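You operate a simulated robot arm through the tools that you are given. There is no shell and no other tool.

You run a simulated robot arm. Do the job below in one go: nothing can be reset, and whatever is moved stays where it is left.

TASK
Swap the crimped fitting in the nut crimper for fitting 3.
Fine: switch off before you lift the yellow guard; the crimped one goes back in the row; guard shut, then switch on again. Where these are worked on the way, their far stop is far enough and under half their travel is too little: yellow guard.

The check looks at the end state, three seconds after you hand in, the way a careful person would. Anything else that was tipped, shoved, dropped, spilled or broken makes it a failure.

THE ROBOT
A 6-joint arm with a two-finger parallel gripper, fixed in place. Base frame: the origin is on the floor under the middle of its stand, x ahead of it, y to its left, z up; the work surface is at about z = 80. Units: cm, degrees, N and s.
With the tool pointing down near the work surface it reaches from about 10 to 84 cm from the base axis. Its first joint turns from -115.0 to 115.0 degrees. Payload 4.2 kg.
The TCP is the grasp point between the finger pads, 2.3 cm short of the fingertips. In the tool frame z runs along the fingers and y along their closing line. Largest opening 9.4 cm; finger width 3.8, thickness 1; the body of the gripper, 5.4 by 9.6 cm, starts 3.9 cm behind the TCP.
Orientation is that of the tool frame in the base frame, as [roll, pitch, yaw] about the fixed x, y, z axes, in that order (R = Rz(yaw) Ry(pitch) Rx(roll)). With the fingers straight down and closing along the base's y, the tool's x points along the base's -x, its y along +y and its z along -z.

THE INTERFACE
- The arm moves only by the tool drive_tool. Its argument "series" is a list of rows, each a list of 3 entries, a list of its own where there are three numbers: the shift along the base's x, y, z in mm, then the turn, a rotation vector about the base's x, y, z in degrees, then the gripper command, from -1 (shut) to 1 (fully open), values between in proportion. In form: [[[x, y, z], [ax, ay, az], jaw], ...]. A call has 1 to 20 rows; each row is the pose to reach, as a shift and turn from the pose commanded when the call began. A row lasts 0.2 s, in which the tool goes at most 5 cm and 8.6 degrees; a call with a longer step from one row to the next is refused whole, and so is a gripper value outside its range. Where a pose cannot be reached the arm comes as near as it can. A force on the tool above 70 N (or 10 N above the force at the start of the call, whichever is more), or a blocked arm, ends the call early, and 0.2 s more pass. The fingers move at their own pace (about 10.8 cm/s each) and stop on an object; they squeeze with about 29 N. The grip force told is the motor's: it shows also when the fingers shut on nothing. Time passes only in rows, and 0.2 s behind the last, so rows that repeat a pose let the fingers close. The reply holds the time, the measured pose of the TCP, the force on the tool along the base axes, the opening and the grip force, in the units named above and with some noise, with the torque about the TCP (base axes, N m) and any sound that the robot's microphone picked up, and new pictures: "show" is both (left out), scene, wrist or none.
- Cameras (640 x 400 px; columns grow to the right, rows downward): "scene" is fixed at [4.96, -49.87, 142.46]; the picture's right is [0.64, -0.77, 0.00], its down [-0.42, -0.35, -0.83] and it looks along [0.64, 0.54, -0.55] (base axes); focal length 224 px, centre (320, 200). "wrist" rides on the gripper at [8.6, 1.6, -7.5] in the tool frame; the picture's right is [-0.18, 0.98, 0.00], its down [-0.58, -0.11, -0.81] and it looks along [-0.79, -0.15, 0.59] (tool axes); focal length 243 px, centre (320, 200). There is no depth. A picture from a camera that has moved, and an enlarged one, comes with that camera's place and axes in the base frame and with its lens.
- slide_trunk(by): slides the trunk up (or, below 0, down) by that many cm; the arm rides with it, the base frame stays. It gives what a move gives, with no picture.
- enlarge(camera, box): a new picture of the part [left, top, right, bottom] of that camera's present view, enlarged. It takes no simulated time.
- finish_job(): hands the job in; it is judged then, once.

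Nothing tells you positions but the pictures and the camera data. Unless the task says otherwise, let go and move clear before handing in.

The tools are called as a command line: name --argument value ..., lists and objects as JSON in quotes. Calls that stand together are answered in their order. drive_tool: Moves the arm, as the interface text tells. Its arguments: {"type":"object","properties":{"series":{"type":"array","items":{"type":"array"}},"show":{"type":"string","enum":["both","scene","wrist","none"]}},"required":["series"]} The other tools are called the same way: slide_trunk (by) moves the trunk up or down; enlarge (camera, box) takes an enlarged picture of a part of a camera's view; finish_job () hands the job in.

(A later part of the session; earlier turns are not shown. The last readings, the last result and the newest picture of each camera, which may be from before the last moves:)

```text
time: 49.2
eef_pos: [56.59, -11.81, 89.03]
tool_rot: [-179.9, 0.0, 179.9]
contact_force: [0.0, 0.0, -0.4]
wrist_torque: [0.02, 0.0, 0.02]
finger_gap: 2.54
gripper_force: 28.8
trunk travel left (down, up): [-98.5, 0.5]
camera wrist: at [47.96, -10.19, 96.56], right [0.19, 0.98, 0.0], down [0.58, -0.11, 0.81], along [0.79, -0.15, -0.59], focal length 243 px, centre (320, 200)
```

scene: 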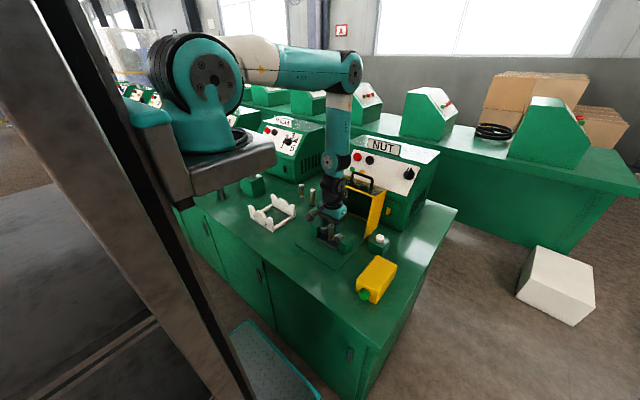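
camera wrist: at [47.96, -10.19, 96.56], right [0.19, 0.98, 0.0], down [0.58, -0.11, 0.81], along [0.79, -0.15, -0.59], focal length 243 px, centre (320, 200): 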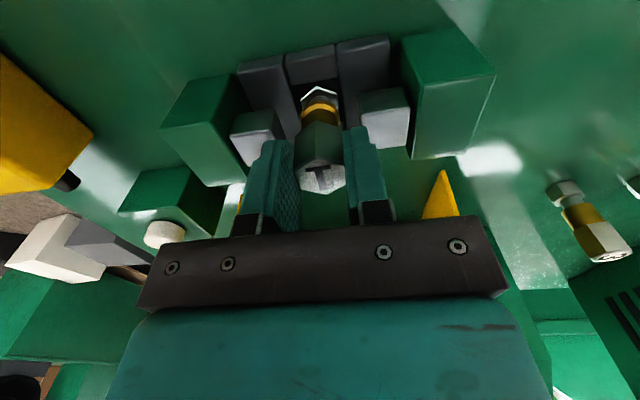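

Gripped at 2.54 cm across the flats with no side load; the nest centre is (56.6, −11.8). Lifting straight up.

drive_tool --series '[[[0, 0, 8], [0, 0, 0], -1], [[0, 0, 20], [0, 0, 0], -1], [[0, 0, 40], [0, 0, 0], -1], [[0, 0, 70], [0, 0, 0], -1], [[0, 0, 105], [0, 0, 0], -1], [[0, 0, 145], [0, 0, 0], -1], [[0, 0, 145], [0, 0, 0], -1]]' --show "both"

```text
time: 50.8
eef_pos: [56.62, -11.69, 103.31]
tool_rot: [-179.9, -0.2, 179.9]
contact_force: [0.4, -0.1, -1.6]
wrist_torque: [0.01, 0.0, -0.01]
finger_gap: 2.53
gripper_force: 29.2
trunk travel left (down, up): [-98.5, 0.5]
camera wrist: at [48.0, -10.1, 110.92], right [0.19, 0.98, 0.0], down [0.58, -0.11, 0.81], along [0.79, -0.15, -0.59], focal length 243 px, centre (320, 200)
```

scene: 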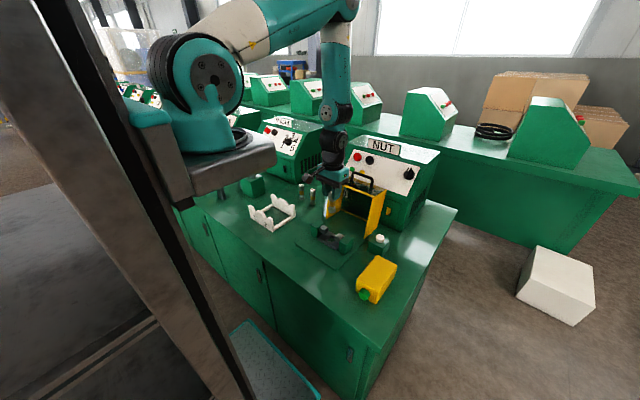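
wrist: 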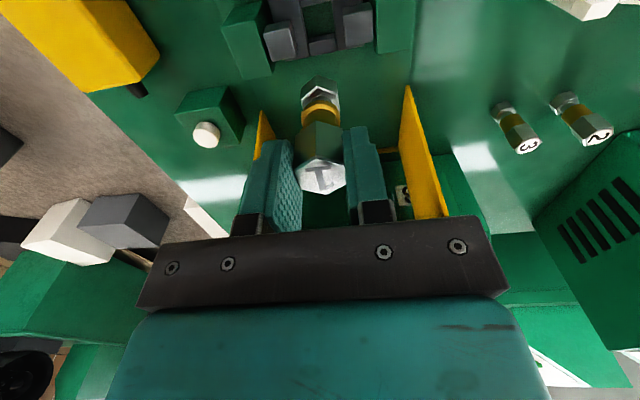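

enlarge --camera "wrist" --box '[200, 0, 440, 120]'

enlarge --camera "scene" --box '[295, 170, 385, 260]'

```text
2.67 times, centred on (320, 60) of wrist
camera zoom: at [48.0, -10.1, 110.92], right [0.19, 0.98, 0.0], down [0.58, -0.11, 0.81], along [0.79, -0.15, -0.59], focal length 647 px, centre (320, 573)
```

zoom: 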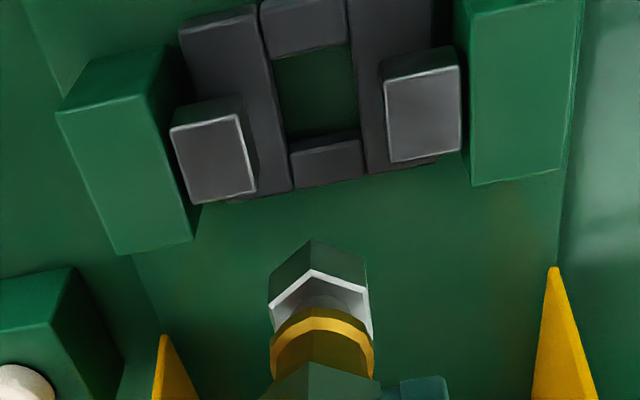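

```text
4.44 times, centred on (340, 215) of scene
camera zoom: at [4.96, -49.87, 142.46], right [0.64, -0.77, 0.0], down [-0.42, -0.35, -0.83], along [0.64, 0.54, -0.55], focal length 994 px, centre (231, 133)
```

zoom: 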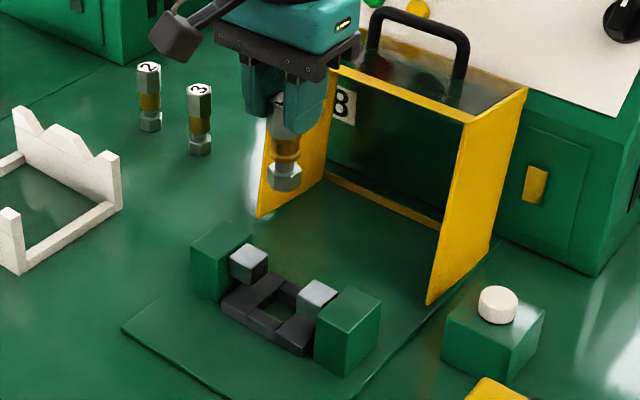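

The pocket is a close fit, about 2.6 cm across for the 2.54 cm flats, so fitting 3 must go in with its flats facing ±y and well centred. I'll record how fitting 1 sits in the grip as a reference.

enlarge --camera "wrist" --box '[270, 60, 380, 215]'

enlarge --camera "wrist" --box '[280, 0, 360, 60]'

enlarge --camera "wrist" --box '[470, 70, 640, 180]'

```text
2.58 times, centred on (325, 138) of wrist
camera zoom: at [48.0, -10.1, 110.92], right [0.19, 0.98, 0.0], down [0.58, -0.11, 0.81], along [0.79, -0.15, -0.59], focal length 626 px, centre (307, 361)
```

zoom: 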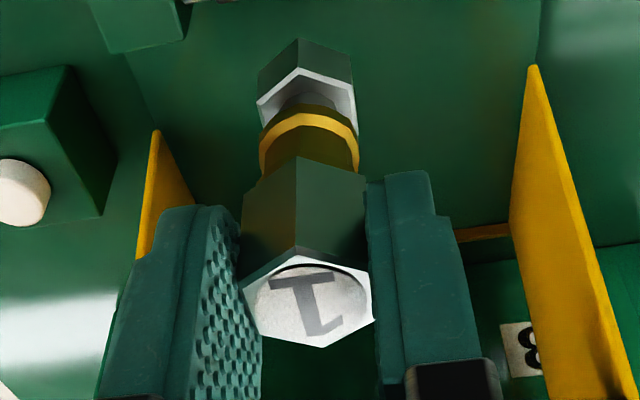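

```text
6.67 times, centred on (320, 30) of wrist
camera zoom: at [48.0, -10.1, 110.92], right [0.19, 0.98, 0.0], down [0.58, -0.11, 0.81], along [0.79, -0.15, -0.59], focal length 1618 px, centre (320, 1333)
```

zoom: 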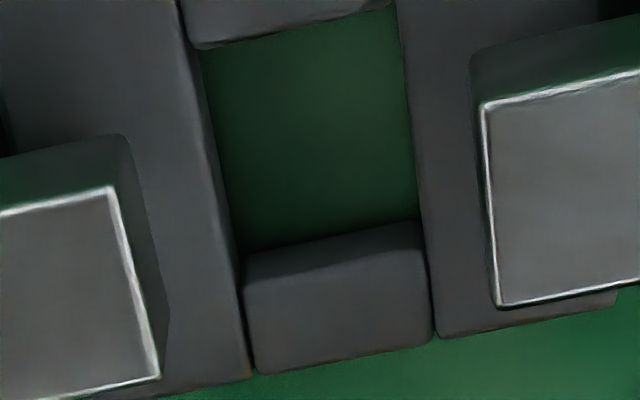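

```text
3.64 times, centred on (555, 125) of wrist
camera zoom: at [48.0, -10.1, 110.92], right [0.19, 0.98, 0.0], down [0.58, -0.11, 0.81], along [0.79, -0.15, -0.59], focal length 882 px, centre (-534, 473)
```

zoom: 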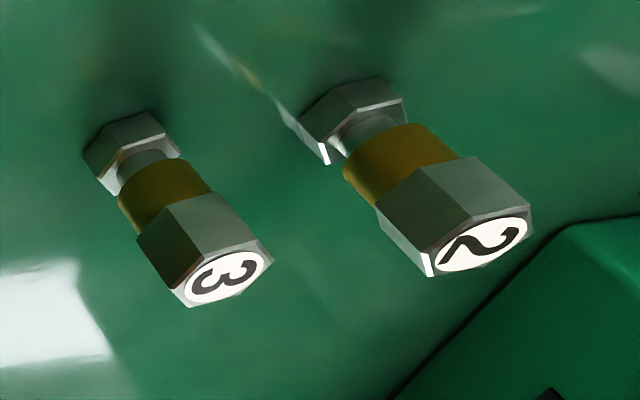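

Fitting 1 is held cleanly and the pocket gives about ±2 mm of play. The fitting 3 hex looks rotated about 15° from the fingers' line. I'll carry fitting 1 over to the free end of the row, beyond fitting 2, keeping clear of the guard.

drive_tool --series '[[[0, 35, 20], [0, 0, 0], -1], [[0, 80, 30], [0, 0, 0], -1], [[0, 125, 30], [0, 0, 0], -1], [[10, 168, 30], [0, 0, 0], -1], [[25, 210, 30], [0, 0, 0], -1], [[40, 252, 30], [0, 0, 0], -1], [[60, 293, 30], [0, 0, 0], -1], [[80, 330, 30], [0, 0, 0], -1], [[90, 357, 30], [0, 0, 0], -1], [[90, 357, 30], [0, 0, 0], -1]]' --show "both"

```text
time: 53.0
eef_pos: [65.61, 23.88, 106.54]
tool_rot: [-179.9, -0.1, 179.9]
contact_force: [-0.5, -0.2, -0.7]
wrist_torque: [0.02, 0.0, -0.01]
finger_gap: 2.56
gripper_force: 29.0
trunk travel left (down, up): [-98.5, 0.5]
camera wrist: at [56.99, 25.55, 114.0], right [0.19, 0.98, 0.0], down [0.58, -0.11, 0.81], along [0.79, -0.15, -0.59], focal length 243 px, centre (320, 200)
```

scene: 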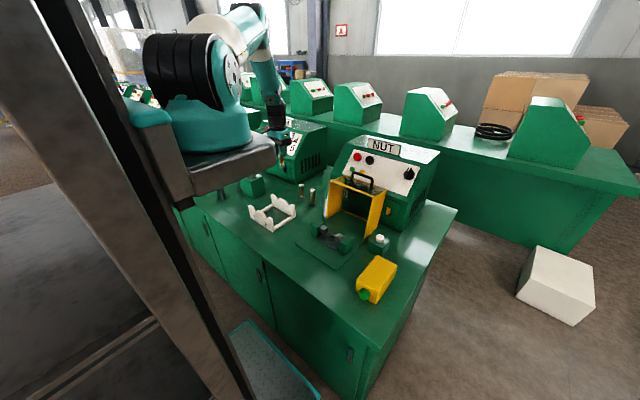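
wrist: 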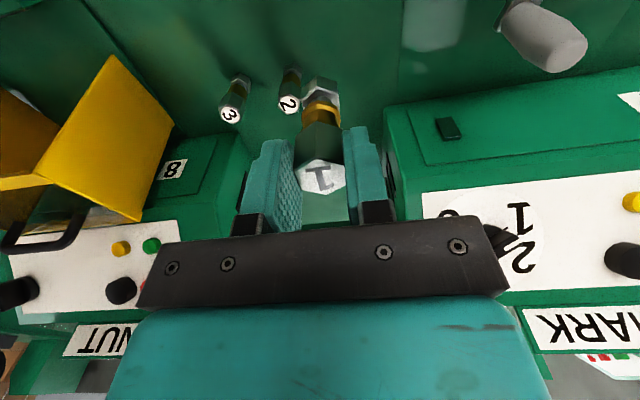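

enlarge --camera "wrist" --box '[190, 40, 350, 140]'

enlarge --camera "wrist" --box '[180, 0, 480, 180]'

enlarge --camera "scene" --box '[240, 110, 340, 220]'

```text
4.00 times, centred on (270, 90) of wrist
camera zoom: at [56.99, 25.55, 114.0], right [0.19, 0.98, 0.0], down [0.58, -0.11, 0.81], along [0.79, -0.15, -0.59], focal length 970 px, centre (520, 640)
```

zoom: 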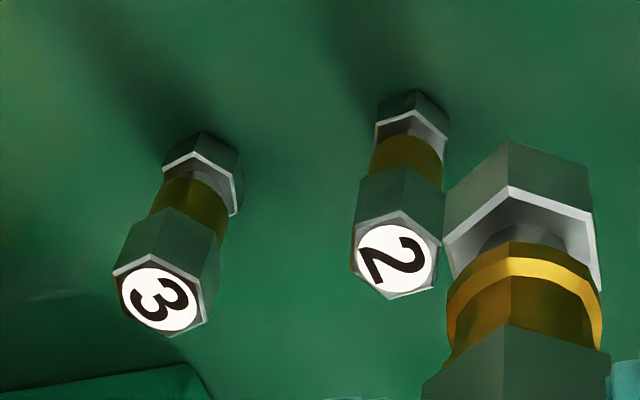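

```text
2.13 times, centred on (330, 90) of wrist
camera zoom: at [56.99, 25.55, 114.0], right [0.19, 0.98, 0.0], down [0.58, -0.11, 0.81], along [0.79, -0.15, -0.59], focal length 518 px, centre (299, 435)
```

zoom: 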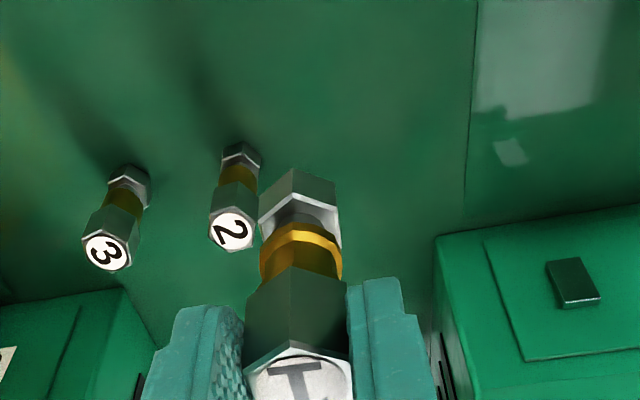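

```text
3.64 times, centred on (290, 165) of scene
camera zoom: at [4.96, -49.87, 142.46], right [0.64, -0.77, 0.0], down [-0.42, -0.35, -0.83], along [0.64, 0.54, -0.55], focal length 814 px, centre (429, 327)
```

zoom: 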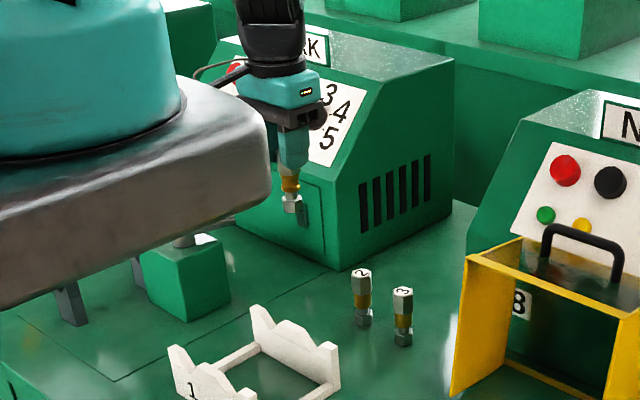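

Fittings 3 and 2 stand at about (71.75, 12.0) and (71.75, 19.2), a 7.2 cm pitch. I'll bring fitting 1 to the free place at (71.75, 26.4) and lower it carefully.

drive_tool --series '[[[30, 12, -5], [0, 0, 0], -1], [[61, 25, -15], [0, 0, 0], -1], [[61, 25, -50], [0, 0, 0], -1], [[61, 25, -90], [0, 0, 0], -1], [[61, 25, -125], [0, 0, 0], -1], [[61, 25, -150], [0, 0, 0], -1], [[61, 25, -163], [0, 0, 0], -1], [[61, 25, -163], [0, 0, 0], -1]]' --show "both"

```text
time: 54.8
eef_pos: [70.35, 25.46, 91.1]
tool_rot: [-179.9, -0.1, 179.9]
contact_force: [0.2, -0.5, -1.4]
wrist_torque: [-0.04, 0.0, -0.03]
finger_gap: 2.49
gripper_force: 28.6
out of reach, approached as far as the arm can: row 6, 7, 8
trunk travel left (down, up): [-98.5, 0.5]
camera wrist: at [61.67, 27.06, 98.65], right [0.19, 0.98, 0.0], down [0.58, -0.11, 0.81], along [0.79, -0.15, -0.59], focal length 243 px, centre (320, 200)
```

scene: 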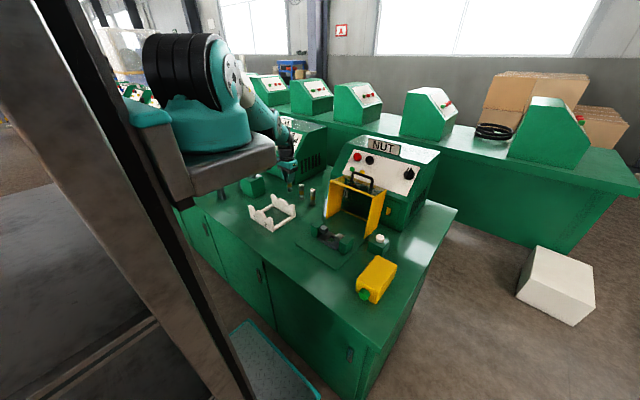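
wrist: 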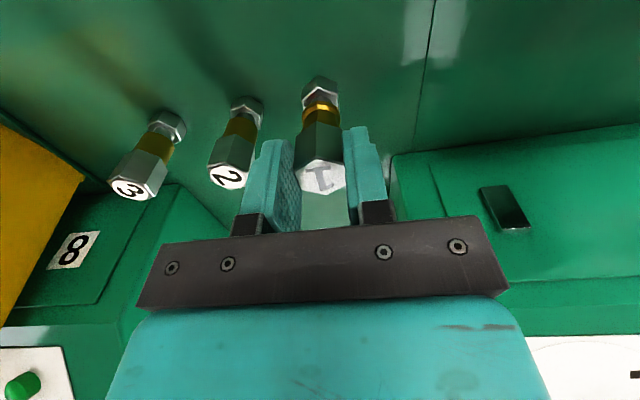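

The raised trunk limits the far reach here. I'll lift again, lower the trunk to its starting height and then set the fitting down.

drive_tool --series '[[[0, 0, 30], [0, 0, 0], -1], [[0, 0, 70], [0, 0, 0], -1], [[0, 0, 110], [0, 0, 0], -1], [[0, 0, 150], [0, 0, 0], -1], [[0, 0, 160], [0, 0, 0], -1], [[0, 0, 160], [0, 0, 0], -1]]' --show "none"

slide_trunk --by -11

drive_tool --series '[[[0, 0, 0], [0, 0, 0], -1]]' --show "both"

```text
time: 56.2
eef_pos: [70.34, 25.49, 107.15]
tool_rot: [-179.8, -0.1, 179.8]
contact_force: [0.4, 0.3, -1.3]
wrist_torque: [0.03, 0.03, -0.01]
finger_gap: 2.56
gripper_force: 29.2
trunk travel left (down, up): [-98.5, 0.5]
```

```text
time: 57.6
eef_pos: [70.43, 25.5, 96.13]
tool_rot: [-180.0, -0.2, 179.9]
contact_force: [1.1, -0.2, -1.4]
wrist_torque: [0.02, 0.04, 0.01]
finger_gap: 2.56
gripper_force: 29.2
trunk travel left (down, up): [-87.5, 11.5]
```

```text
time: 58.0
eef_pos: [70.3, 25.47, 96.2]
tool_rot: [-179.9, -0.1, 179.9]
contact_force: [-0.5, 0.1, -2.1]
wrist_torque: [-0.02, 0.03, 0.02]
finger_gap: 2.54
gripper_force: 29.0
trunk travel left (down, up): [-87.5, 11.5]
camera wrist: at [61.66, 27.17, 103.71], right [0.18, 0.98, 0.0], down [0.58, -0.11, 0.81], along [0.79, -0.15, -0.59], focal length 243 px, centre (320, 200)
```

scene: 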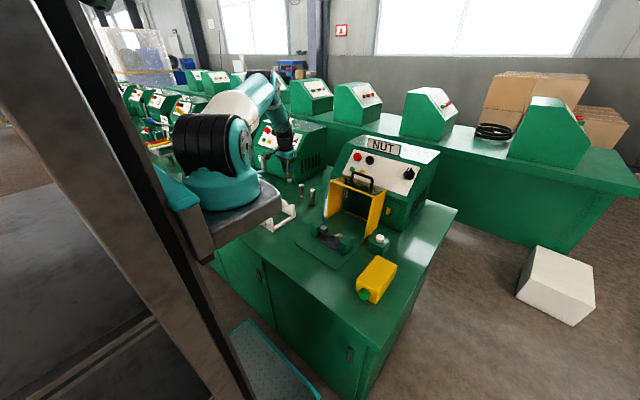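
wrist: 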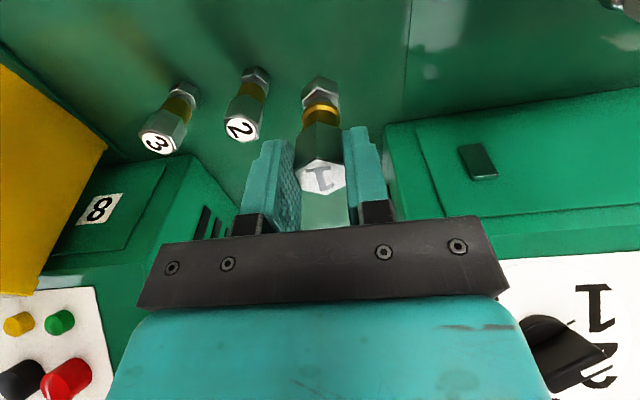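

enlarge --camera "wrist" --box '[120, 40, 360, 200]'

```text
2.50 times, centred on (240, 120) of wrist
camera zoom: at [61.66, 27.17, 103.71], right [0.18, 0.98, 0.0], down [0.58, -0.11, 0.81], along [0.79, -0.15, -0.59], focal length 606 px, centre (520, 400)
```

zoom: 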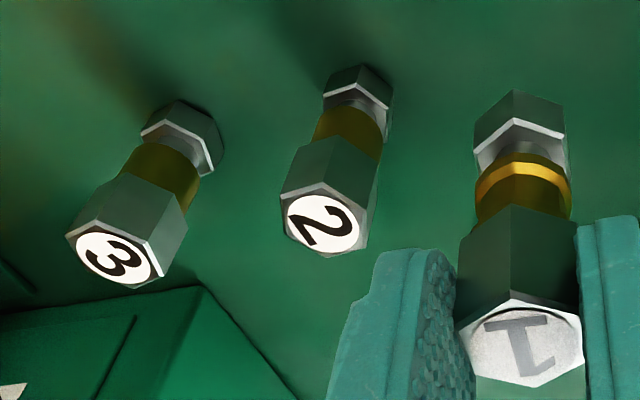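

drive_tool --series '[[[14, 8, -15], [0, 0, 0], -1], [[14, 8, -40], [0, 0, 0], -1], [[14, 8, -58], [0, 0, 0], -1], [[14, 8, -66], [0, 0, 0], -1], [[14, 8, -66], [0, 0, 0], -1]]' --show "both"

```text
time: 59.2
eef_pos: [71.86, 26.27, 89.59]
tool_rot: [-179.9, 0.0, 179.9]
contact_force: [0.2, -0.5, -1.0]
wrist_torque: [-0.01, 0.05, -0.01]
finger_gap: 2.54
gripper_force: 28.7
trunk travel left (down, up): [-87.5, 11.5]
camera wrist: at [63.15, 27.86, 97.11], right [0.19, 0.98, 0.0], down [0.58, -0.11, 0.81], along [0.79, -0.15, -0.59], focal length 243 px, centre (320, 200)
```

scene: 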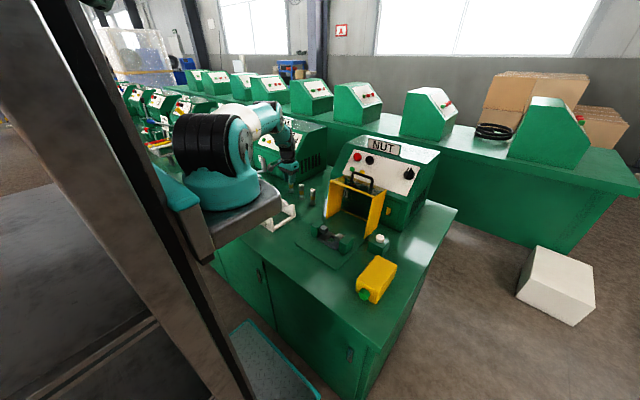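
wrist: 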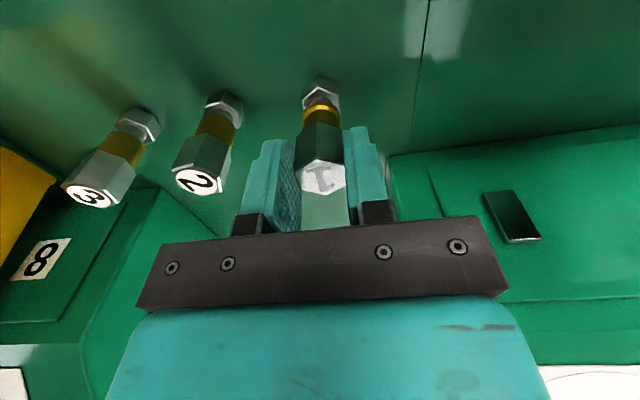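

drive_tool --series '[[[0, 0, -3], [0, 0, 0], -1], [[0, 0, -6], [0, 0, 0], -1], [[0, 0, -6], [0, 0, 0], -1]]' --show "none"

```text
time: 60.0
eef_pos: [71.79, 26.29, 88.89]
tool_rot: [180.0, 0.0, -179.9]
contact_force: [-0.5, 0.1, -0.8]
wrist_torque: [0.01, 0.0, 0.0]
finger_gap: 2.52
gripper_force: 29.1
trunk travel left (down, up): [-87.5, 11.5]
```

drive_tool --series '[[[0, 0, -2], [0, 0, 0], -1], [[0, 0, -4], [0, 0, 0], -1], [[0, 0, -4], [0, 0, 0], -1]]' --show "none"

```text
time: 60.8
eef_pos: [71.76, 26.28, 88.58]
tool_rot: [-180.0, -0.1, 179.8]
contact_force: [0.5, 0.8, -0.9]
wrist_torque: [0.02, 0.01, -0.02]
finger_gap: 2.54
gripper_force: 28.5
trunk travel left (down, up): [-87.5, 11.5]
```

drive_tool --series '[[[0, 0, -2], [0, 0, 0], -1], [[0, 0, -3], [0, 0, 0], -1], [[0, 0, -3], [0, 0, 0], -1]]' --show "both"

```text
time: 61.6
eef_pos: [71.69, 26.31, 88.45]
tool_rot: [179.9, 0.0, 180.0]
contact_force: [-4.0, -2.0, 16.7]
wrist_torque: [-0.1, 0.36, 0.0]
finger_gap: 2.55
gripper_force: 28.7
trunk travel left (down, up): [-87.5, 11.5]
camera wrist: at [63.07, 27.98, 95.98], right [0.18, 0.98, 0.0], down [0.58, -0.11, 0.81], along [0.79, -0.15, -0.59], focal length 243 px, centre (320, 200)
```

scene: 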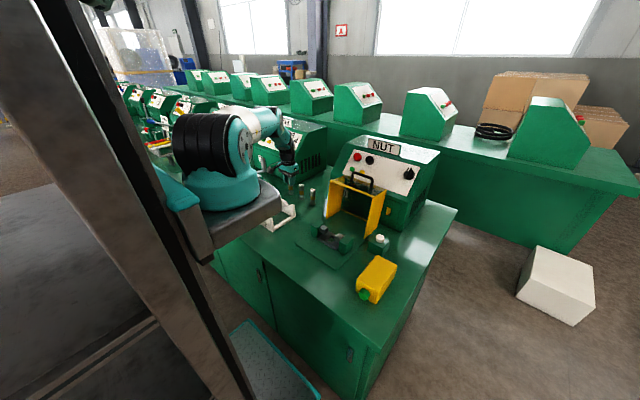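
wrist: 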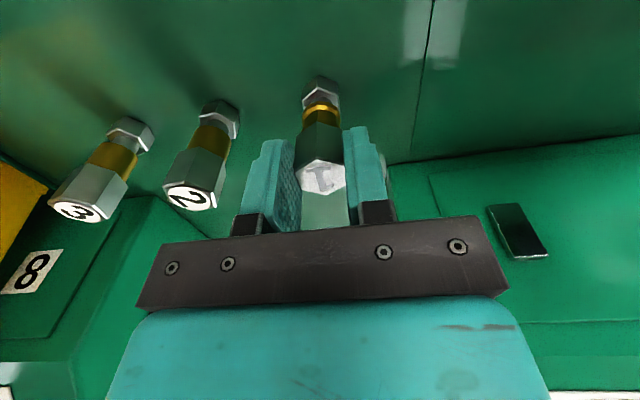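

Contact at 16.7 N, so it stands on the table. I'll ease off 1 mm, open and rise.

drive_tool --series '[[[0, 0, 1.5], [0, 0, 0], -1], [[0, 0, 1.5], [0, 0, 0], -0.4], [[0, 0, 1.5], [0, 0, 0], -0.1], [[0, 0, 1.5], [0, 0, 0], -0.1], [[0, 0, 20], [0, 0, 0], -0.1], [[0, 0, 50], [0, 0, 0], -0.1], [[0, 0, 90], [0, 0, 0], -0.1], [[0, 0, 120], [0, 0, 0], -0.1], [[0, 0, 120], [0, 0, 0], -0.1]]' --show "both"

```text
time: 63.6
eef_pos: [71.74, 26.3, 100.14]
tool_rot: [-179.9, 0.0, 179.9]
contact_force: [-0.6, 0.5, -0.9]
wrist_torque: [0.04, 0.01, 0.01]
finger_gap: 4.25
gripper_force: 0.1
trunk travel left (down, up): [-87.5, 11.5]
camera wrist: at [63.0, 28.0, 107.77], right [0.18, 0.98, 0.0], down [0.58, -0.11, 0.81], along [0.79, -0.15, -0.59], focal length 243 px, centre (320, 200)
```

scene: 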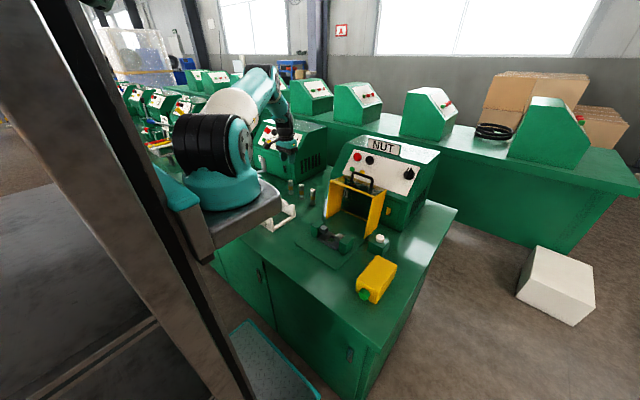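
wrist: 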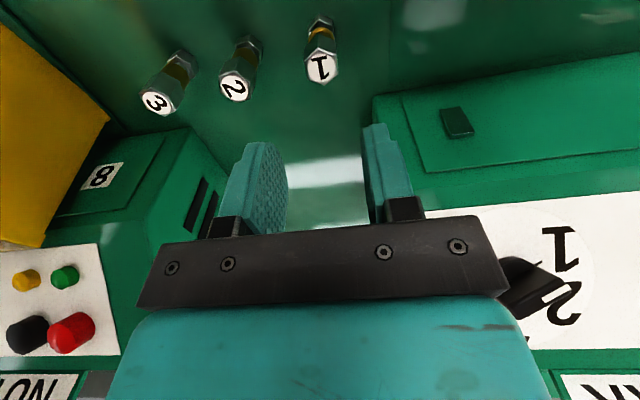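

enlarge --camera "wrist" --box '[130, 0, 370, 130]'

enlarge --camera "scene" --box '[270, 160, 340, 220]'

```text
2.67 times, centred on (250, 65) of wrist
camera zoom: at [63.0, 28.0, 107.77], right [0.18, 0.98, 0.0], down [0.58, -0.11, 0.81], along [0.79, -0.15, -0.59], focal length 647 px, centre (507, 560)
```

zoom: 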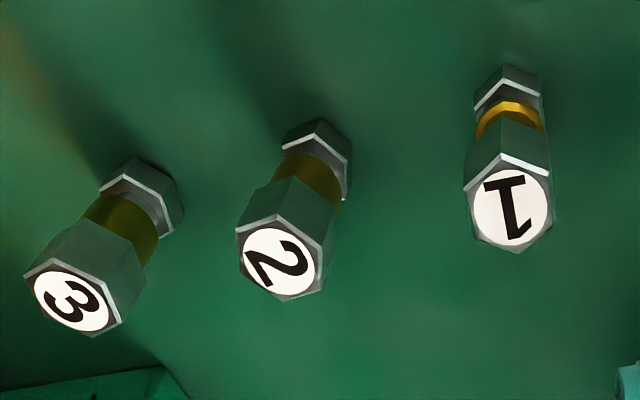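

```text
6.67 times, centred on (305, 190) of scene
camera zoom: at [4.96, -49.87, 142.46], right [0.64, -0.77, 0.0], down [-0.42, -0.35, -0.83], along [0.64, 0.54, -0.55], focal length 1492 px, centre (420, 267)
```

zoom: 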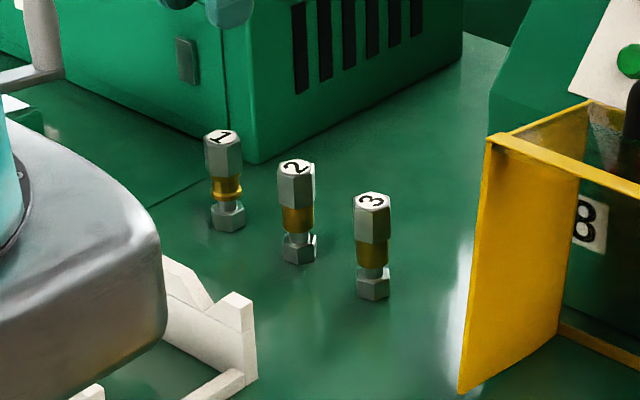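

Fitting 1 stands in line with 2 and 3 at the same 7 cm pitch. Fitting 3 is at about (71.95, 12.15) with its hex turned about 18°, so I'll move over it and yaw to match its flats.

drive_tool --series '[[[0, -35, 0], [0, 0, -4.5], -0.1], [[1, -70, 0], [0, 0, -9], -0.1], [[2, -105, 0], [0, 0, -13.5], -0.1], [[2, -141, 0], [0, 0, -18], 0], [[2, -141, 0], [0, 0, -18], 0]]' --show "both"

```text
time: 64.8
eef_pos: [71.94, 12.36, 100.08]
tool_rot: [-179.9, -0.1, 161.9]
contact_force: [0.9, 0.2, 0.4]
wrist_torque: [-0.02, -0.01, 0.0]
finger_gap: 4.7
gripper_force: 0.1
trunk travel left (down, up): [-87.5, 11.5]
camera wrist: at [64.26, 16.59, 107.71], right [0.48, 0.88, 0.0], down [0.52, -0.28, 0.81], along [0.71, -0.39, -0.59], focal length 243 px, centre (320, 200)
```

scene: 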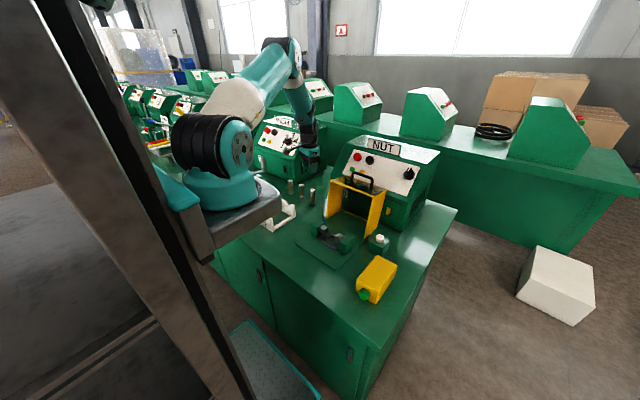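
wrist: 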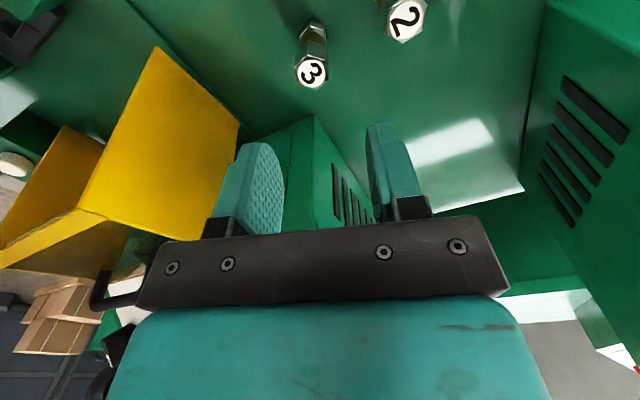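

enlarge --camera "wrist" --box '[260, 0, 380, 100]'

```text
4.00 times, centred on (320, 50) of wrist
camera zoom: at [64.26, 16.59, 107.71], right [0.48, 0.88, 0.0], down [0.52, -0.28, 0.81], along [0.71, -0.39, -0.59], focal length 970 px, centre (320, 800)
```

zoom: 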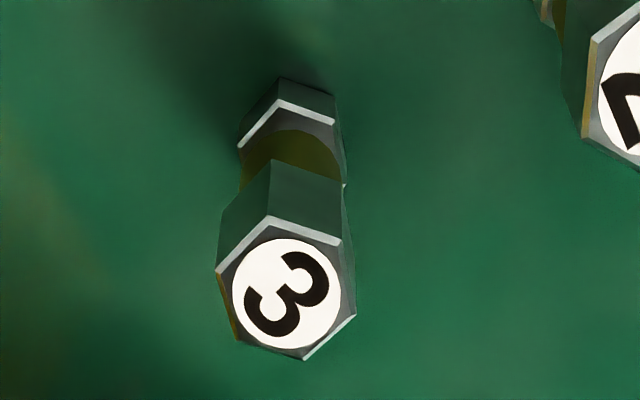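

Cross-checking the views puts fitting 3 at about (72.2, 11.45) with top z≈88.1, and the hex wants 3° less yaw. I'll line up and descend around its upper hex.

drive_tool --series '[[[3, -8.5, -10], [0, 0, 3], 0], [[3, -8.5, -40], [0, 0, 3], 0], [[3, -8.5, -75], [0, 0, 3], 0], [[3, -8.5, -100], [0, 0, 3], 0], [[3, -8.5, -115], [0, 0, 3], 0], [[3, -8.5, -115], [0, 0, 3], 0]]' --show "both"

```text
time: 66.2
eef_pos: [72.11, 11.39, 88.89]
tool_rot: [-179.9, 0.0, 164.8]
contact_force: [0.9, -0.1, -0.1]
wrist_torque: [-0.04, 0.01, 0.01]
finger_gap: 4.7
gripper_force: 0.1
trunk travel left (down, up): [-87.5, 11.5]
camera wrist: at [64.17, 15.25, 96.33], right [0.43, 0.9, 0.0], down [0.53, -0.26, 0.81], along [0.73, -0.35, -0.59], focal length 243 px, centre (320, 200)
```

scene: 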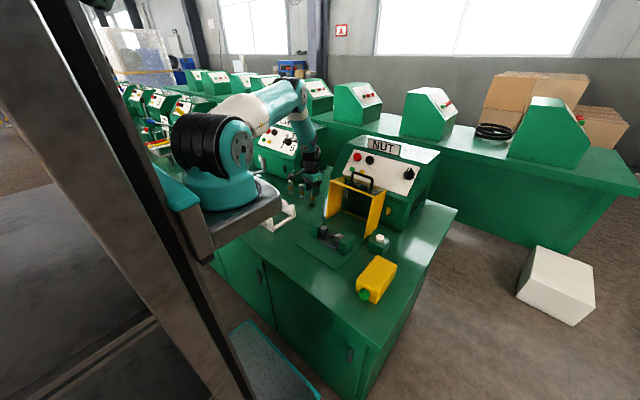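
wrist: 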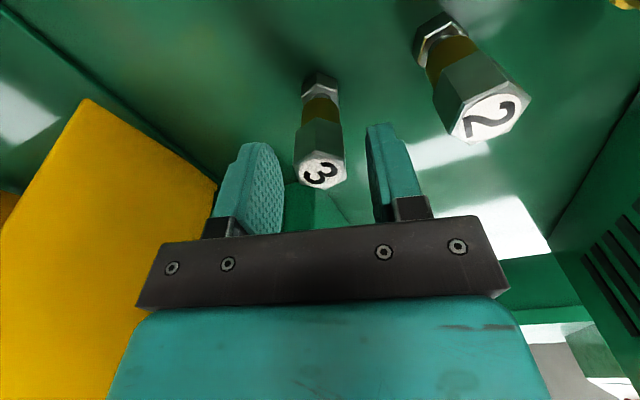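

Fitting 3's top appears within a pixel or two of where fitting 1 sat in the grip. I'll lower 4 mm and close.

drive_tool --series '[[[0, 0, -4], [0, 0, 0], 0], [[0, 0, -4], [0, 0, 0], -0.3], [[0, 0, -4], [0, 0, 0], -0.6], [[0, 0, -4], [0, 0, 0], -1], [[0, 0, -4], [0, 0, 0], -1], [[0, 0, -4], [0, 0, 0], -1]]' --show "wrist"

```text
time: 67.6
eef_pos: [72.09, 11.22, 88.38]
tool_rot: [-179.9, -0.1, 164.9]
contact_force: [-0.2, -0.2, 0.6]
wrist_torque: [-0.02, -0.04, -0.01]
finger_gap: 2.56
gripper_force: 29.0
trunk travel left (down, up): [-87.5, 11.5]
camera wrist: at [64.23, 15.23, 95.9], right [0.43, 0.9, 0.0], down [0.54, -0.26, 0.81], along [0.73, -0.35, -0.59], focal length 243 px, centre (320, 200)
```

wrist: 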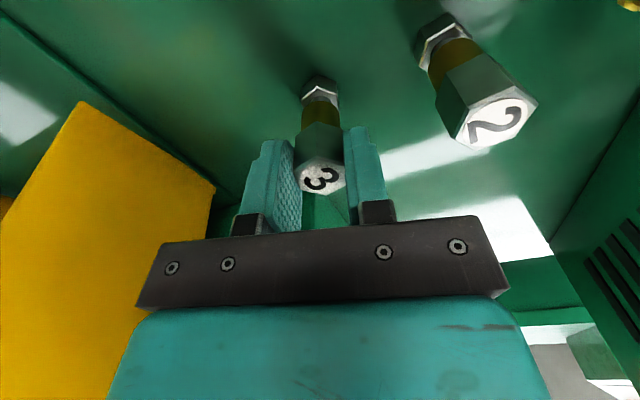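

Gripped at 2.56 cm on the flats. Lifting and comparing the hold with fitting 1's.

drive_tool --series '[[[0, 0, 10], [0, 0, 0], -1], [[0, 0, 35], [0, 0, 0], -1], [[0, 0, 75], [0, 0, 0], -1], [[0, 0, 115], [0, 0, 0], -1], [[0, 0, 150], [0, 0, 0], -1], [[0, 0, 150], [0, 0, 0], -1]]' --show "both"

enlarge --camera "wrist" --box '[270, 60, 380, 215]'

```text
time: 69.0
eef_pos: [72.4, 11.46, 103.5]
tool_rot: [-179.8, -0.2, 164.9]
contact_force: [-0.6, 0.9, -0.8]
wrist_torque: [-0.03, 0.0, 0.0]
finger_gap: 2.54
gripper_force: 29.3
trunk travel left (down, up): [-87.5, 11.5]
camera wrist: at [64.44, 15.26, 111.0], right [0.43, 0.9, 0.0], down [0.54, -0.26, 0.81], along [0.73, -0.35, -0.59], focal length 243 px, centre (320, 200)
```

scene: 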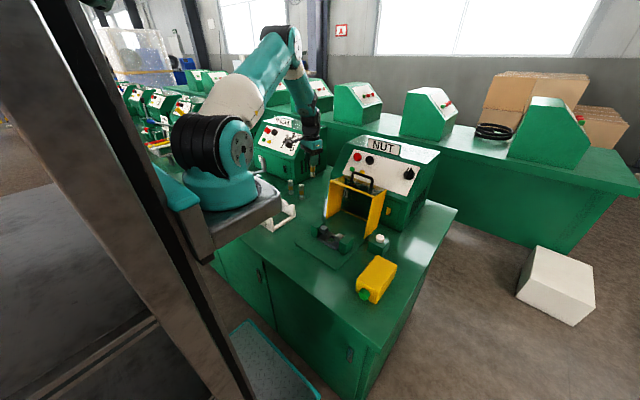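
wrist: 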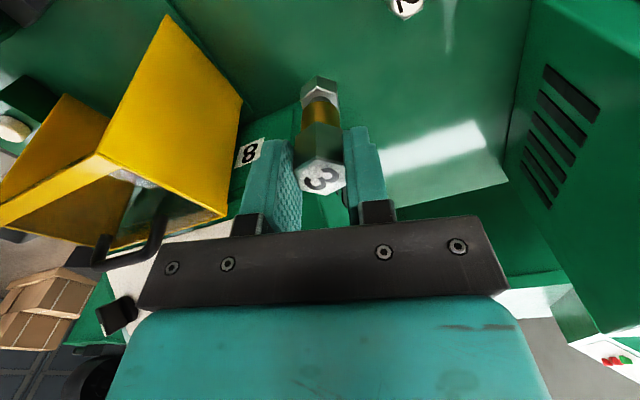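

```text
2.58 times, centred on (325, 138) of wrist
camera zoom: at [64.44, 15.26, 111.0], right [0.43, 0.9, 0.0], down [0.54, -0.26, 0.81], along [0.73, -0.35, -0.59], focal length 626 px, centre (307, 361)
```

zoom: 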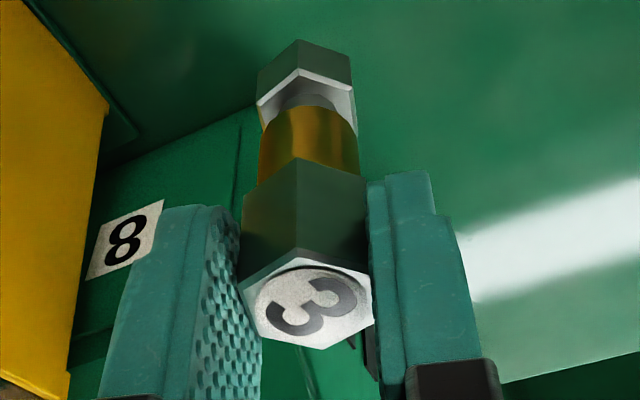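

The hold is practically identical to fitting 1's, so the same tool position will centre it in the pocket. I'll carry it back around the guard, turning to yaw 180.

drive_tool --series '[[[-38, -16, 10], [0, 0, 5], -1], [[-77, -32, 20], [0, 0, 10], -1], [[-116, -48, 25], [0, 0, 15], -1], [[-154, -65, 25], [0, 0, 15], -1], [[-156, -107, 25], [0, 0, 15], -1], [[-157, -150, 25], [0, 0, 15], -1], [[-158, -192, 20], [0, 0, 15], -1], [[-158, -232, 5], [0, 0, 15], -1], [[-158, -232, 0], [0, 0, 15], -1], [[-158, -232, 0], [0, 0, 15], -1]]' --show "both"

```text
time: 71.2
eef_pos: [56.49, -11.72, 103.42]
tool_rot: [-179.9, -0.1, 179.9]
contact_force: [-1.0, 0.7, -2.0]
wrist_torque: [0.0, 0.01, 0.02]
finger_gap: 2.56
gripper_force: 29.1
trunk travel left (down, up): [-87.5, 11.5]
camera wrist: at [47.76, -10.12, 110.9], right [0.18, 0.98, 0.0], down [0.58, -0.11, 0.81], along [0.79, -0.15, -0.59], focal length 243 px, centre (320, 200)
```

scene: 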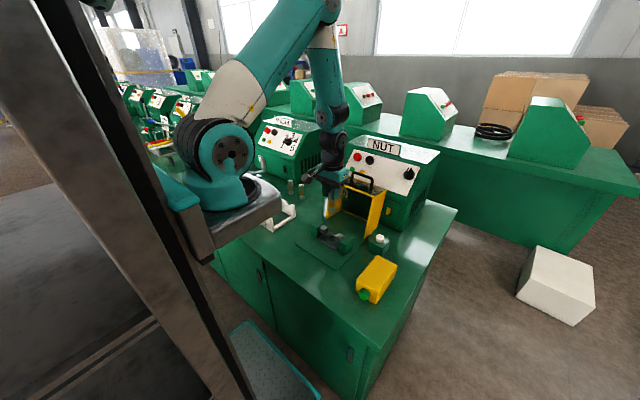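
wrist: 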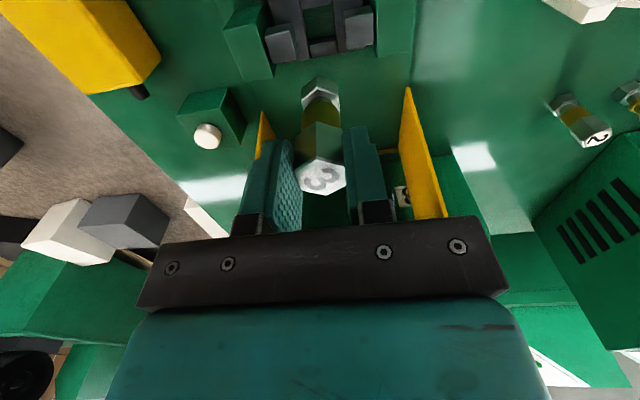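

drive_tool --series '[[[1, 0, -25], [0, 0, 0], -1], [[1, 0, -50], [0, 0, 0], -1], [[1, 0, -68], [0, 0, 0], -1], [[1, 0, -68], [0, 0, 0], -1]]' --show "both"

enlarge --camera "scene" --box '[300, 190, 370, 260]'

enlarge --camera "wrist" --box '[220, 30, 420, 210]'

```text
time: 72.2
eef_pos: [56.67, -11.87, 96.7]
tool_rot: [-179.8, -0.1, 179.9]
contact_force: [0.3, 0.5, 0.0]
wrist_torque: [-0.02, 0.0, -0.01]
finger_gap: 2.54
gripper_force: 28.9
trunk travel left (down, up): [-87.5, 11.5]
camera wrist: at [47.89, -10.18, 104.11], right [0.19, 0.98, 0.0], down [0.58, -0.11, 0.81], along [0.79, -0.15, -0.59], focal length 243 px, centre (320, 200)
```

scene: 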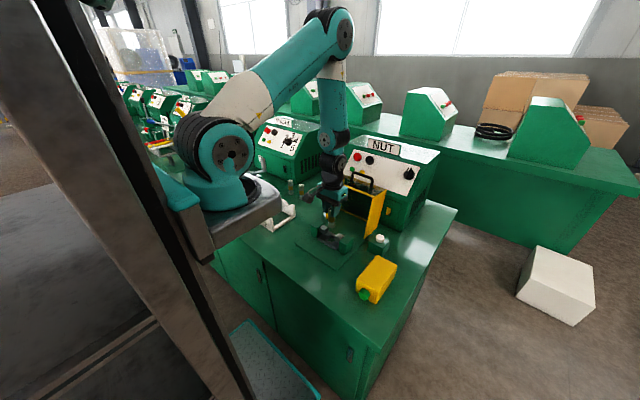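
wrist: 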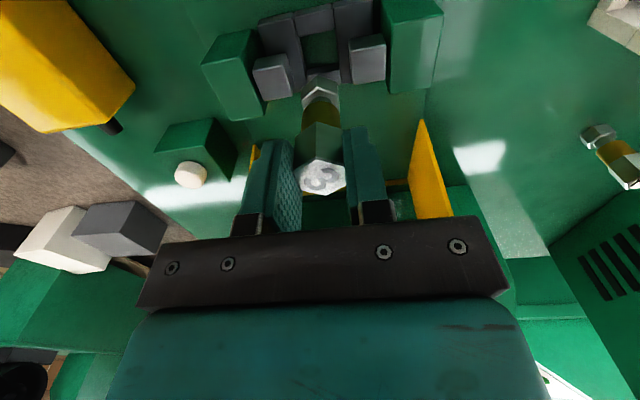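

```text
5.71 times, centred on (335, 225) of scene
camera zoom: at [4.96, -49.87, 142.46], right [0.64, -0.77, 0.0], down [-0.42, -0.35, -0.83], along [0.64, 0.54, -0.55], focal length 1279 px, centre (234, 57)
```

zoom: 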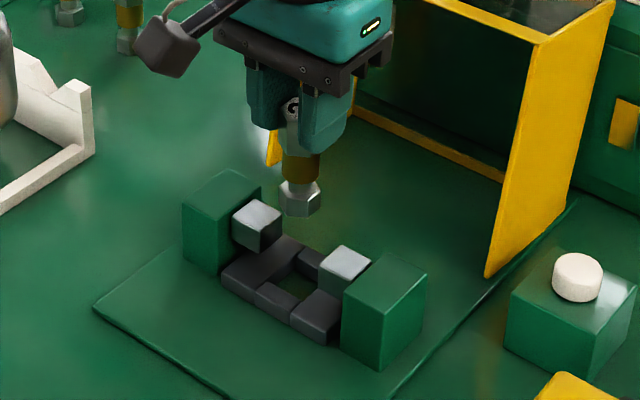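

```text
2.22 times, centred on (320, 120) of wrist
camera zoom: at [47.89, -10.18, 104.11], right [0.19, 0.98, 0.0], down [0.58, -0.11, 0.81], along [0.79, -0.15, -0.59], focal length 539 px, centre (320, 378)
```

zoom: 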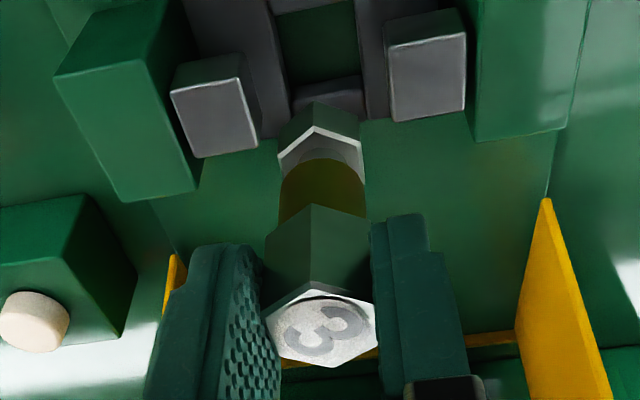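

Lined up over the pocket. Descending with a force check part way.

drive_tool --series '[[[0, 0.5, -20], [0, 0, 0], -1], [[0, 0.5, -38], [0, 0, 0], -1], [[0, 0.5, -50], [0, 0, 0], -1], [[0, 0.5, -50], [0, 0, 0], -1]]' --show "none"

drive_tool --series '[[[0, 0, -7], [0, 0, 0], -1], [[0, 0, -14], [0, 0, 0], -1], [[0, 0, -21], [0, 0, 0], -1], [[0, 0, -21], [0, 0, 0], -1]]' --show "both"

```text
time: 73.2
eef_pos: [56.54, -11.91, 91.59]
tool_rot: [-179.8, -0.1, 179.9]
contact_force: [-0.5, -0.6, -0.9]
wrist_torque: [0.0, 0.01, 0.0]
finger_gap: 2.51
gripper_force: 28.9
trunk travel left (down, up): [-87.5, 11.5]
```

```text
time: 74.2
eef_pos: [56.58, -11.92, 89.57]
tool_rot: [-180.0, -0.1, 179.9]
contact_force: [0.1, 0.2, -0.5]
wrist_torque: [-0.02, -0.01, -0.02]
finger_gap: 2.56
gripper_force: 29.1
trunk travel left (down, up): [-87.5, 11.5]
camera wrist: at [47.85, -10.21, 97.07], right [0.18, 0.98, 0.0], down [0.58, -0.11, 0.81], along [0.79, -0.15, -0.59], focal length 243 px, centre (320, 200)
```

scene: 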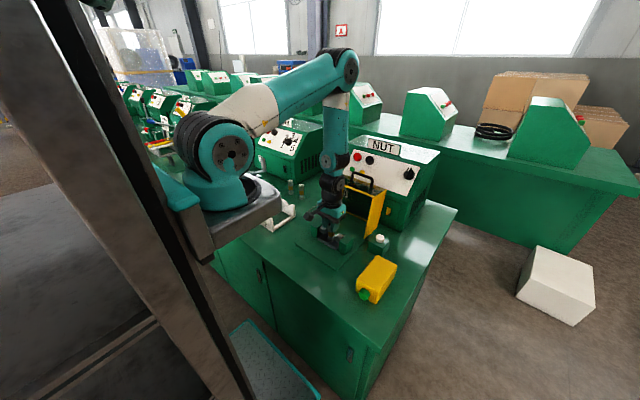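
wrist: 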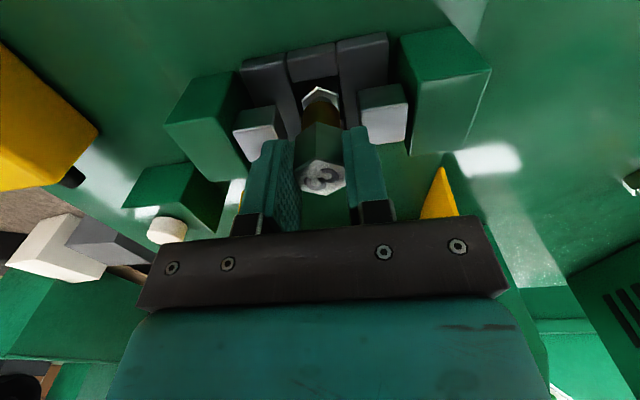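

It slid into the pocket freely. Lowering the last millimetres to the floor.

drive_tool --series '[[[0, 0, -3], [0, 0, 0], -1], [[0, 0, -5], [0, 0, 0], -1], [[0, 0, -5], [0, 0, 0], -1]]' --show "none"

drive_tool --series '[[[0, 0, -1.5], [0, 0, 0], -1], [[0, 0, -2.5], [0, 0, 0], -1], [[0, 0, -2.5], [0, 0, 0], -1]]' --show "none"

```text
time: 75.0
eef_pos: [56.45, -11.9, 89.02]
tool_rot: [-179.8, -0.1, 179.9]
contact_force: [1.0, -0.7, -1.4]
wrist_torque: [0.01, 0.02, -0.01]
finger_gap: 2.53
gripper_force: 28.7
trunk travel left (down, up): [-87.5, 11.5]
```

```text
time: 75.8
eef_pos: [56.5, -11.78, 88.92]
tool_rot: [-179.8, 0.2, 179.8]
contact_force: [-4.2, -2.1, 45.2]
wrist_torque: [0.02, 0.06, -0.02]
finger_gap: 2.54
gripper_force: 29.2
trunk travel left (down, up): [-87.5, 11.5]
```

Seated at z 88.92, matching fitting 1's seat. Releasing and rising.

drive_tool --series '[[[0, 0, 2], [0, 0, 0], -1], [[0, 0, 2.5], [0, 0, 0], -0.4], [[0, 0, 2.5], [0, 0, 0], 0], [[0, 0, 2.5], [0, 0, 0], 0], [[0, 0, 20], [0, 0, 0], 0], [[0, 0, 50], [0, 0, 0], 0], [[0, 0, 90], [0, 0, 0], 0], [[0, 0, 135], [0, 0, 0], 0], [[0, 0, 135], [0, 0, 0], 0]]' --show "both"

enlarge --camera "scene" --box '[300, 190, 370, 260]'

enlarge --camera "wrist" --box '[210, 0, 430, 110]'

```text
time: 77.8
eef_pos: [56.71, -11.53, 102.37]
tool_rot: [-179.9, -0.1, 179.8]
contact_force: [0.1, -0.4, 0.0]
wrist_torque: [0.01, 0.02, -0.01]
finger_gap: 4.7
gripper_force: 0.1
trunk travel left (down, up): [-87.5, 11.5]
camera wrist: at [47.96, -9.92, 109.91], right [0.18, 0.98, 0.0], down [0.58, -0.11, 0.81], along [0.79, -0.15, -0.59], focal length 243 px, centre (320, 200)
```

scene: 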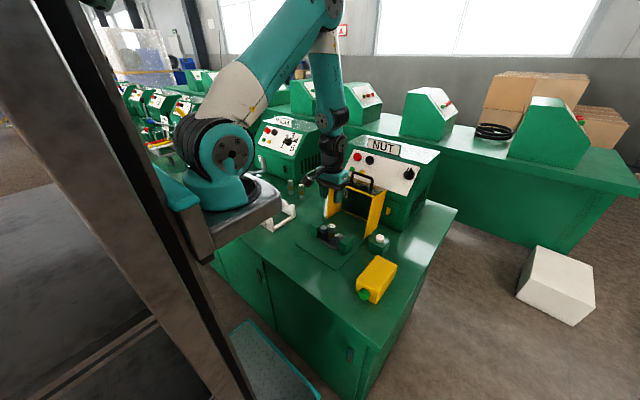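
wrist: 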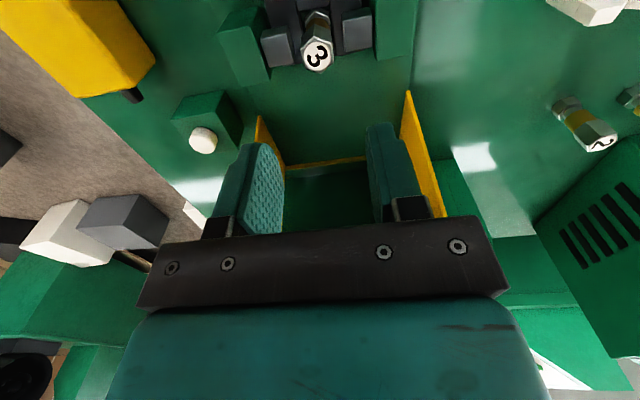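

```text
5.71 times, centred on (335, 225) of scene
camera zoom: at [4.96, -49.87, 142.46], right [0.64, -0.77, 0.0], down [-0.42, -0.35, -0.83], along [0.64, 0.54, -0.55], focal length 1279 px, centre (234, 57)
```

zoom: 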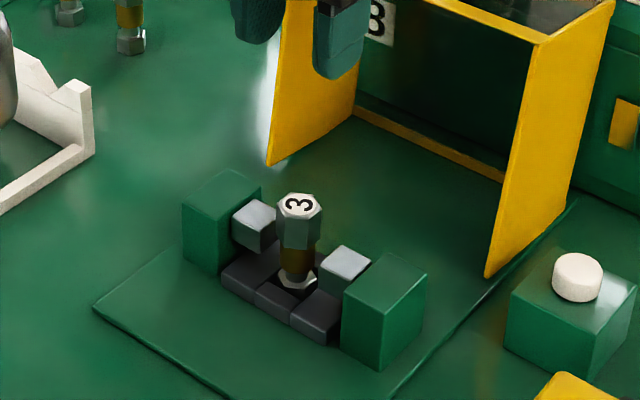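

```text
2.91 times, centred on (320, 55) of wrist
camera zoom: at [47.96, -9.92, 109.91], right [0.18, 0.98, 0.0], down [0.58, -0.11, 0.81], along [0.79, -0.15, -0.59], focal length 706 px, centre (320, 622)
```

zoom: 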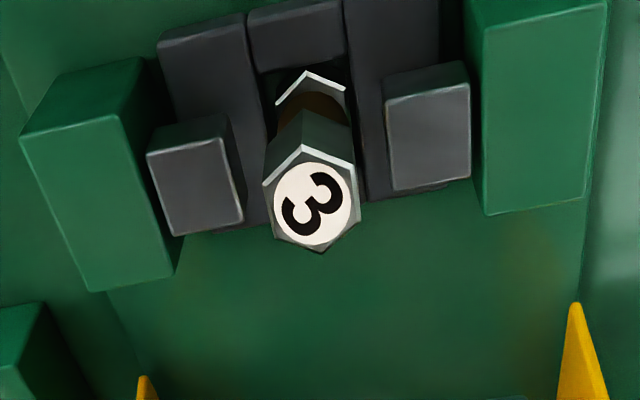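

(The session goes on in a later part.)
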